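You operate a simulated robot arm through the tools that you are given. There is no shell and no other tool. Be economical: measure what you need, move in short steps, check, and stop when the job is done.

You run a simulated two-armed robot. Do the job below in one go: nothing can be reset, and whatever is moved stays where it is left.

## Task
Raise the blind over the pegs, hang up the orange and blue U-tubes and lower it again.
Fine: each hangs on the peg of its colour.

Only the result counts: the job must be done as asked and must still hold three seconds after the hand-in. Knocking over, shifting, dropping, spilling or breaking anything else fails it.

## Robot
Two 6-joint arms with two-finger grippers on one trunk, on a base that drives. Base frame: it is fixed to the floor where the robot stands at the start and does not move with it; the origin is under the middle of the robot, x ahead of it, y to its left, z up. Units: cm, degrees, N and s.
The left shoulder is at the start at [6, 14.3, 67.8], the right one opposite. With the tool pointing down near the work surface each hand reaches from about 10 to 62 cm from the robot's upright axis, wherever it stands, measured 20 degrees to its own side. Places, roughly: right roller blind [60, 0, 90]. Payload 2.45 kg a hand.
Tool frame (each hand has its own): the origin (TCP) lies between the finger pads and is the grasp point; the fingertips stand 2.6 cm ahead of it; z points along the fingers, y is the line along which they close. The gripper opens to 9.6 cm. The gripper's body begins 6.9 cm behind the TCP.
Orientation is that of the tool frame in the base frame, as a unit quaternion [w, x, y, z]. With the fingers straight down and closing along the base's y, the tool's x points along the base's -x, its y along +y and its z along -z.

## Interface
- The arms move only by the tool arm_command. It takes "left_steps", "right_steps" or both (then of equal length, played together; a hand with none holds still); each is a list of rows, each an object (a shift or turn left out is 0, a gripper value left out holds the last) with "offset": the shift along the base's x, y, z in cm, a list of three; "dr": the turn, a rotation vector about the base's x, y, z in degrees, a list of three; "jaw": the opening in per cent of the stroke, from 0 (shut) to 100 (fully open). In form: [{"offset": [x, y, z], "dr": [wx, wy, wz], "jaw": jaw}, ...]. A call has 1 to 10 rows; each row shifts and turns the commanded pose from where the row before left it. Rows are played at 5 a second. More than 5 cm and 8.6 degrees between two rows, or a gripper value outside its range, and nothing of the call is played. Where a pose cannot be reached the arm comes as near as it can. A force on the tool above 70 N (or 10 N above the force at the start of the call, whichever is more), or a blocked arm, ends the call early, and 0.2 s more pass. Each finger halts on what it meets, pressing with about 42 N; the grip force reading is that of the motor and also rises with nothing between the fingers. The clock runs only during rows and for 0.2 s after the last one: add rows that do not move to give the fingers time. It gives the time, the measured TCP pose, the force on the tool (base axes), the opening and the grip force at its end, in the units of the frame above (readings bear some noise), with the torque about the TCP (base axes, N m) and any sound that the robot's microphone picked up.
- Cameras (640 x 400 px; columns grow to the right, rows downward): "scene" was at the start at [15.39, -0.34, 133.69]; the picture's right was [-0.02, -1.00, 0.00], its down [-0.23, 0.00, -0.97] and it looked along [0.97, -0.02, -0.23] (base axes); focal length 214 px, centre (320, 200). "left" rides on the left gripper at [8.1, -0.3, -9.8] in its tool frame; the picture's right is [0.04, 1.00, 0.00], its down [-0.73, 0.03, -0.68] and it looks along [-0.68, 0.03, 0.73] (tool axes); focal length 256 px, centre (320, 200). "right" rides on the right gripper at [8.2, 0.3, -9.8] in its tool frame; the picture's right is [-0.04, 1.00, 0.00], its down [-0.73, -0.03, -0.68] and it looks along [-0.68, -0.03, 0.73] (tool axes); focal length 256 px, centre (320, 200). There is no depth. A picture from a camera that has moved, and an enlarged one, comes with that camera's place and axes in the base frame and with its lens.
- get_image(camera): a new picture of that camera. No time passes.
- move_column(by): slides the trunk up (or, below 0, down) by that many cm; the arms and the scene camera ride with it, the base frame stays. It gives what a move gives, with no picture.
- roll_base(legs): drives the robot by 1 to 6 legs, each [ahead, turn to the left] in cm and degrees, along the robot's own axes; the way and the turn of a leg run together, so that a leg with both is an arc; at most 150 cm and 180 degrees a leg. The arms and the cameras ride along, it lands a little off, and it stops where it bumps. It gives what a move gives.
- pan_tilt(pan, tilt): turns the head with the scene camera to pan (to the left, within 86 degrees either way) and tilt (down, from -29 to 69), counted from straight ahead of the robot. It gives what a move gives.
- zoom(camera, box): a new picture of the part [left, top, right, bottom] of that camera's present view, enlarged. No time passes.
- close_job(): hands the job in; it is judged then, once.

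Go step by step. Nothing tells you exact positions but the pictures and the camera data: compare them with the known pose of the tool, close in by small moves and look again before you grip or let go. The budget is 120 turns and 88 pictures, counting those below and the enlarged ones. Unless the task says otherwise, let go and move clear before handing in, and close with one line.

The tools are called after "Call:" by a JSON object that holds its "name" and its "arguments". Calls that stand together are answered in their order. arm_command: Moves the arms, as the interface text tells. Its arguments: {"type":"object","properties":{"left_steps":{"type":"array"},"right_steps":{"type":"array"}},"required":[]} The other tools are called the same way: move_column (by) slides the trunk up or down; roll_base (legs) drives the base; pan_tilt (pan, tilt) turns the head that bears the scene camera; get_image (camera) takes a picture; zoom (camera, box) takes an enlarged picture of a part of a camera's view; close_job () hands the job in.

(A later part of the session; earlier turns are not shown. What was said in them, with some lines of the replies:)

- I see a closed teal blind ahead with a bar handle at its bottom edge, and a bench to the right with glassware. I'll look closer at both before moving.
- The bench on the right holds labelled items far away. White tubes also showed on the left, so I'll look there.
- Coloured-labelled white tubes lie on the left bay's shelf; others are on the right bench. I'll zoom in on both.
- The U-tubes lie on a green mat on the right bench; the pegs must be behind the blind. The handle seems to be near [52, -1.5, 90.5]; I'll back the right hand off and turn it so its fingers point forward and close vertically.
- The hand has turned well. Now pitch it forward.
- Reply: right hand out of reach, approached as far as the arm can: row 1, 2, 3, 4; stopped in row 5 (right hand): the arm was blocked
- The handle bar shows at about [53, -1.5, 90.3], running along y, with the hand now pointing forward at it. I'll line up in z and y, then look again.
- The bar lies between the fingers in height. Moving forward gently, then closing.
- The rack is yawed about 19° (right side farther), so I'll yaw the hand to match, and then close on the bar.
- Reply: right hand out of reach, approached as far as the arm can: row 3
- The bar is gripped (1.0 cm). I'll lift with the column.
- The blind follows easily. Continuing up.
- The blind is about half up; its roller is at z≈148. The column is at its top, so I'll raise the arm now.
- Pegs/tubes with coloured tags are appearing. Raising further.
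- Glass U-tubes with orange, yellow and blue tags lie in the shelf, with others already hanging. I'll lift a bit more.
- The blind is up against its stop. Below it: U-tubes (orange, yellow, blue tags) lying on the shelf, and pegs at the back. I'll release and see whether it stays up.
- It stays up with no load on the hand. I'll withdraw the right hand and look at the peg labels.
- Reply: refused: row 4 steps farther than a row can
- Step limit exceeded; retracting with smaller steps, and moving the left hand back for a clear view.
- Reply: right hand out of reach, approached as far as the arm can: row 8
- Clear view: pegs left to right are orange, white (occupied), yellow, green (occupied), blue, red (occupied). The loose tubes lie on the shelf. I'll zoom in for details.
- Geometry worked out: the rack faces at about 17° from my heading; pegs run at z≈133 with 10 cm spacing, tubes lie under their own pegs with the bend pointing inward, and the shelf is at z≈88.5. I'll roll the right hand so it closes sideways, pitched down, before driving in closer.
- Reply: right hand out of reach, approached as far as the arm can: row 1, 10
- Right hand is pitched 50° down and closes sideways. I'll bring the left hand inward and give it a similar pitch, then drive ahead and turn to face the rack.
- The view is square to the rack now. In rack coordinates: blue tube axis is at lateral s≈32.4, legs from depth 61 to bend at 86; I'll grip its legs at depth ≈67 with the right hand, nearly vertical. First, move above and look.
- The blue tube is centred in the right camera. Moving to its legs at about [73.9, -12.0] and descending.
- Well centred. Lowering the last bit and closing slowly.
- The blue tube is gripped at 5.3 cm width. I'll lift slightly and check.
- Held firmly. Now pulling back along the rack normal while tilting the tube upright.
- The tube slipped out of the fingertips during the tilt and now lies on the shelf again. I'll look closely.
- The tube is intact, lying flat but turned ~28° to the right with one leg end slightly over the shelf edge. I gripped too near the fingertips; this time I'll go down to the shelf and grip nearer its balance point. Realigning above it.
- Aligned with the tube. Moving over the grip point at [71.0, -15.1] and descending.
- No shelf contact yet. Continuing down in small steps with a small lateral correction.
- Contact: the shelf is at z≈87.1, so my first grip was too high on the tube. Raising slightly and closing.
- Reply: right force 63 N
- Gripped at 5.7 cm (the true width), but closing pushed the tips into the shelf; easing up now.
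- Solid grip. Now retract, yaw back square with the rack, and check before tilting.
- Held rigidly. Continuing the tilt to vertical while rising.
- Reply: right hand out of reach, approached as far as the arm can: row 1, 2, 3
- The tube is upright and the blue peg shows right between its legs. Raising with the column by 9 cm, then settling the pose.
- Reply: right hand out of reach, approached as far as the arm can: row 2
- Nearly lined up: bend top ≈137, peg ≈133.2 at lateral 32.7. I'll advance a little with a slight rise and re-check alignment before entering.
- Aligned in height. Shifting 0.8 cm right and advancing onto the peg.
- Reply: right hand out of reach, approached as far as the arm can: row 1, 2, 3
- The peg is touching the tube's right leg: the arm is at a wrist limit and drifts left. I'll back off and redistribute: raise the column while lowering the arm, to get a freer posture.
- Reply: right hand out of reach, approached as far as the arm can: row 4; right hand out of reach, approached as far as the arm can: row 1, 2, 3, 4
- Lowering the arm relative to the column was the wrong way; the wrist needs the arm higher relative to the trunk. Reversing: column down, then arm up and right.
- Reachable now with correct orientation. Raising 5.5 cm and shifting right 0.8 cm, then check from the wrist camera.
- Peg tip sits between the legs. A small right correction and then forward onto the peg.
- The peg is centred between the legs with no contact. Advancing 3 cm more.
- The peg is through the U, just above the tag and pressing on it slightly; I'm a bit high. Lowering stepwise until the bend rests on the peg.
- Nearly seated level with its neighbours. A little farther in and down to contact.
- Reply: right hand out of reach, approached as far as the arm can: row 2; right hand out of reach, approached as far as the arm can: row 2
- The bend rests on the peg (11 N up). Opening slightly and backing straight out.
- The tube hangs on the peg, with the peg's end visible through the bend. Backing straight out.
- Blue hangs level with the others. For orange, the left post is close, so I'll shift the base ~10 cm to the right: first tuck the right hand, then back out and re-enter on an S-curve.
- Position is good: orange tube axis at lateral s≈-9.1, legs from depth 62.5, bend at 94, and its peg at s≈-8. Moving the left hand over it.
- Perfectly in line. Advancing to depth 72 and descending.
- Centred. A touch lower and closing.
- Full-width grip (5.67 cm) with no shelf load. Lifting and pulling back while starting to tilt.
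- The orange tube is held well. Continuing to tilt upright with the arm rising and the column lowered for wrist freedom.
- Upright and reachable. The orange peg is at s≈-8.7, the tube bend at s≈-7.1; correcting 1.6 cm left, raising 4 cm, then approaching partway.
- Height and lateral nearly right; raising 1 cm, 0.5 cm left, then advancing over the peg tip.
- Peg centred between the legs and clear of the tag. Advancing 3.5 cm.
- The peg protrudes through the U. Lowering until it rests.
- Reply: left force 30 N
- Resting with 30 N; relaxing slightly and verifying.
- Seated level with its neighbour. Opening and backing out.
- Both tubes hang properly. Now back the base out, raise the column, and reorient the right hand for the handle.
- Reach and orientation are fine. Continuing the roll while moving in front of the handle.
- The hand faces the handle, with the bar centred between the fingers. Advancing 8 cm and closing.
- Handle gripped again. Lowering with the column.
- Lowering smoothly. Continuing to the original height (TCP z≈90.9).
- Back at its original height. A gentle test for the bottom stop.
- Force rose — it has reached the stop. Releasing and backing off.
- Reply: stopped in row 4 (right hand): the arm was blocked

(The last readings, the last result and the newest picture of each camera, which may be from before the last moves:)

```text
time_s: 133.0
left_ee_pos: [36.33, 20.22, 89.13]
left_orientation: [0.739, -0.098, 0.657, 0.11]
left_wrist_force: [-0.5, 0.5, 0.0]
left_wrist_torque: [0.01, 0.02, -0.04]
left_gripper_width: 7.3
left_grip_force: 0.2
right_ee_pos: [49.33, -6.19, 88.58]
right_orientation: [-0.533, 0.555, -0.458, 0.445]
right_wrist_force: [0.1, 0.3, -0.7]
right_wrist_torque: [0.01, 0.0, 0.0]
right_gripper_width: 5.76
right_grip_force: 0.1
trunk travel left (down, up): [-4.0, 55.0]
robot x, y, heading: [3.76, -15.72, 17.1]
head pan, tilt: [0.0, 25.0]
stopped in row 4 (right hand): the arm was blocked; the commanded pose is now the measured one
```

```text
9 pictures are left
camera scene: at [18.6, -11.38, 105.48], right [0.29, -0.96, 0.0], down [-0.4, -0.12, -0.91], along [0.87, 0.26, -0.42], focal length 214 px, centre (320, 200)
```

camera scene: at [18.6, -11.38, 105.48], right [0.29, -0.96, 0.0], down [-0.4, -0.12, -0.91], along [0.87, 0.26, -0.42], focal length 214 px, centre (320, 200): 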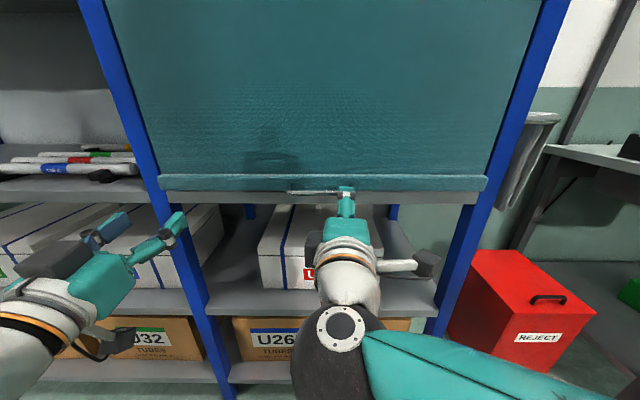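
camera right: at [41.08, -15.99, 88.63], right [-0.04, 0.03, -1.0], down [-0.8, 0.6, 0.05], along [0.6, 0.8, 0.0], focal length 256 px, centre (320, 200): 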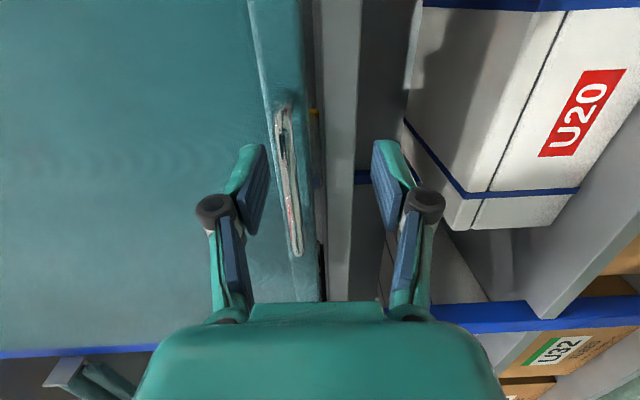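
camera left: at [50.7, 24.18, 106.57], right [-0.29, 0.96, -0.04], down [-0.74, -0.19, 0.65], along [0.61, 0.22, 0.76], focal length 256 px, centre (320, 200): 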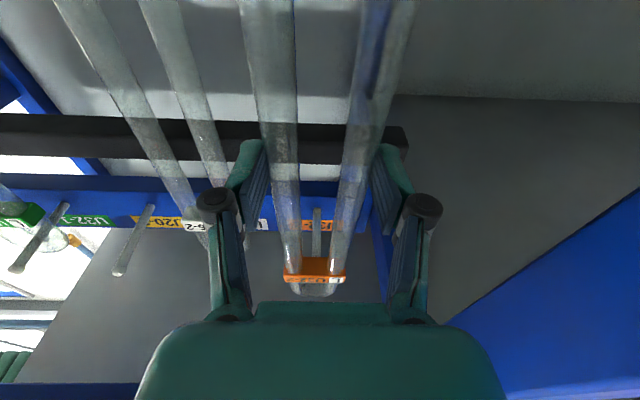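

The hand is partly out but the arm reached a limit; I'll back away with the base instead and check.

Call:
{"name": "roll_base", "arguments": {"legs": [[-15, 0]]}}

Call:
{"name": "get_image", "arguments": {"camera": "scene"}}

Call:
{"name": "zoom", "arguments": {"camera": "right", "box": [160, 0, 480, 200]}}

```text
time_s: 134.4
left_ee_pos: [21.98, 15.72, 89.27]
left_orientation: [0.739, -0.097, 0.657, 0.109]
left_wrist_force: [0.4, -0.3, 0.5]
left_wrist_torque: [0.0, 0.02, 0.01]
left_gripper_width: 7.29
left_grip_force: 0.2
right_ee_pos: [34.72, -10.58, 88.57]
right_orientation: [-0.533, 0.555, -0.458, 0.445]
right_wrist_force: [0.8, -0.3, 0.0]
right_wrist_torque: [-0.02, 0.01, -0.01]
right_gripper_width: 5.77
right_grip_force: 0.0
trunk travel left (down, up): [-4.0, 55.0]
robot x, y, heading: [-10.94, -20.11, 17.1]
head pan, tilt: [0.0, 25.0]
```

```text
8 pictures are left
camera scene: at [4.16, -15.81, 105.52], right [0.29, -0.96, 0.0], down [-0.4, -0.12, -0.91], along [0.87, 0.26, -0.42], focal length 214 px, centre (320, 200)
```

scene: 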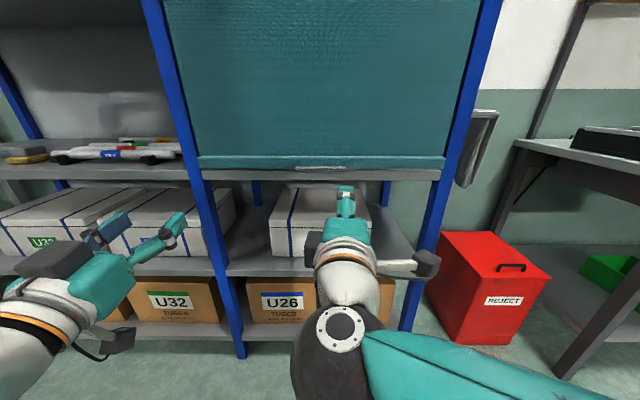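

```text
2.00 times, centred on (320, 100) of right
camera zoom: at [26.61, -20.42, 88.66], right [-0.04, 0.03, -1.0], down [-0.8, 0.6, 0.05], along [0.6, 0.8, 0.0], focal length 512 px, centre (320, 400)
```

zoom: 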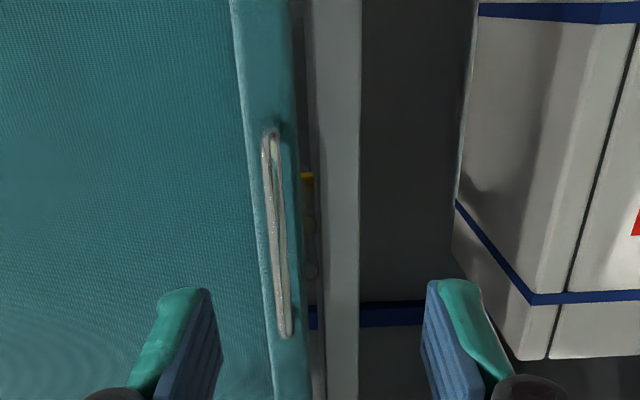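

Both tubes hang on their pegs, the blind is down at its original height with the handle free, and the hands are clear. Handing in.

Call:
{"name": "close_job", "arguments": {}}

```text
The job is handed in.
```

The job is handed in: the orange and blue U-tubes hang on their own pegs and the blind is lowered again. The blue tube slipped from the gripper once and dropped about 10 cm onto the shelf. It looked undamaged in the camera view, and I gripped it again and hung it.
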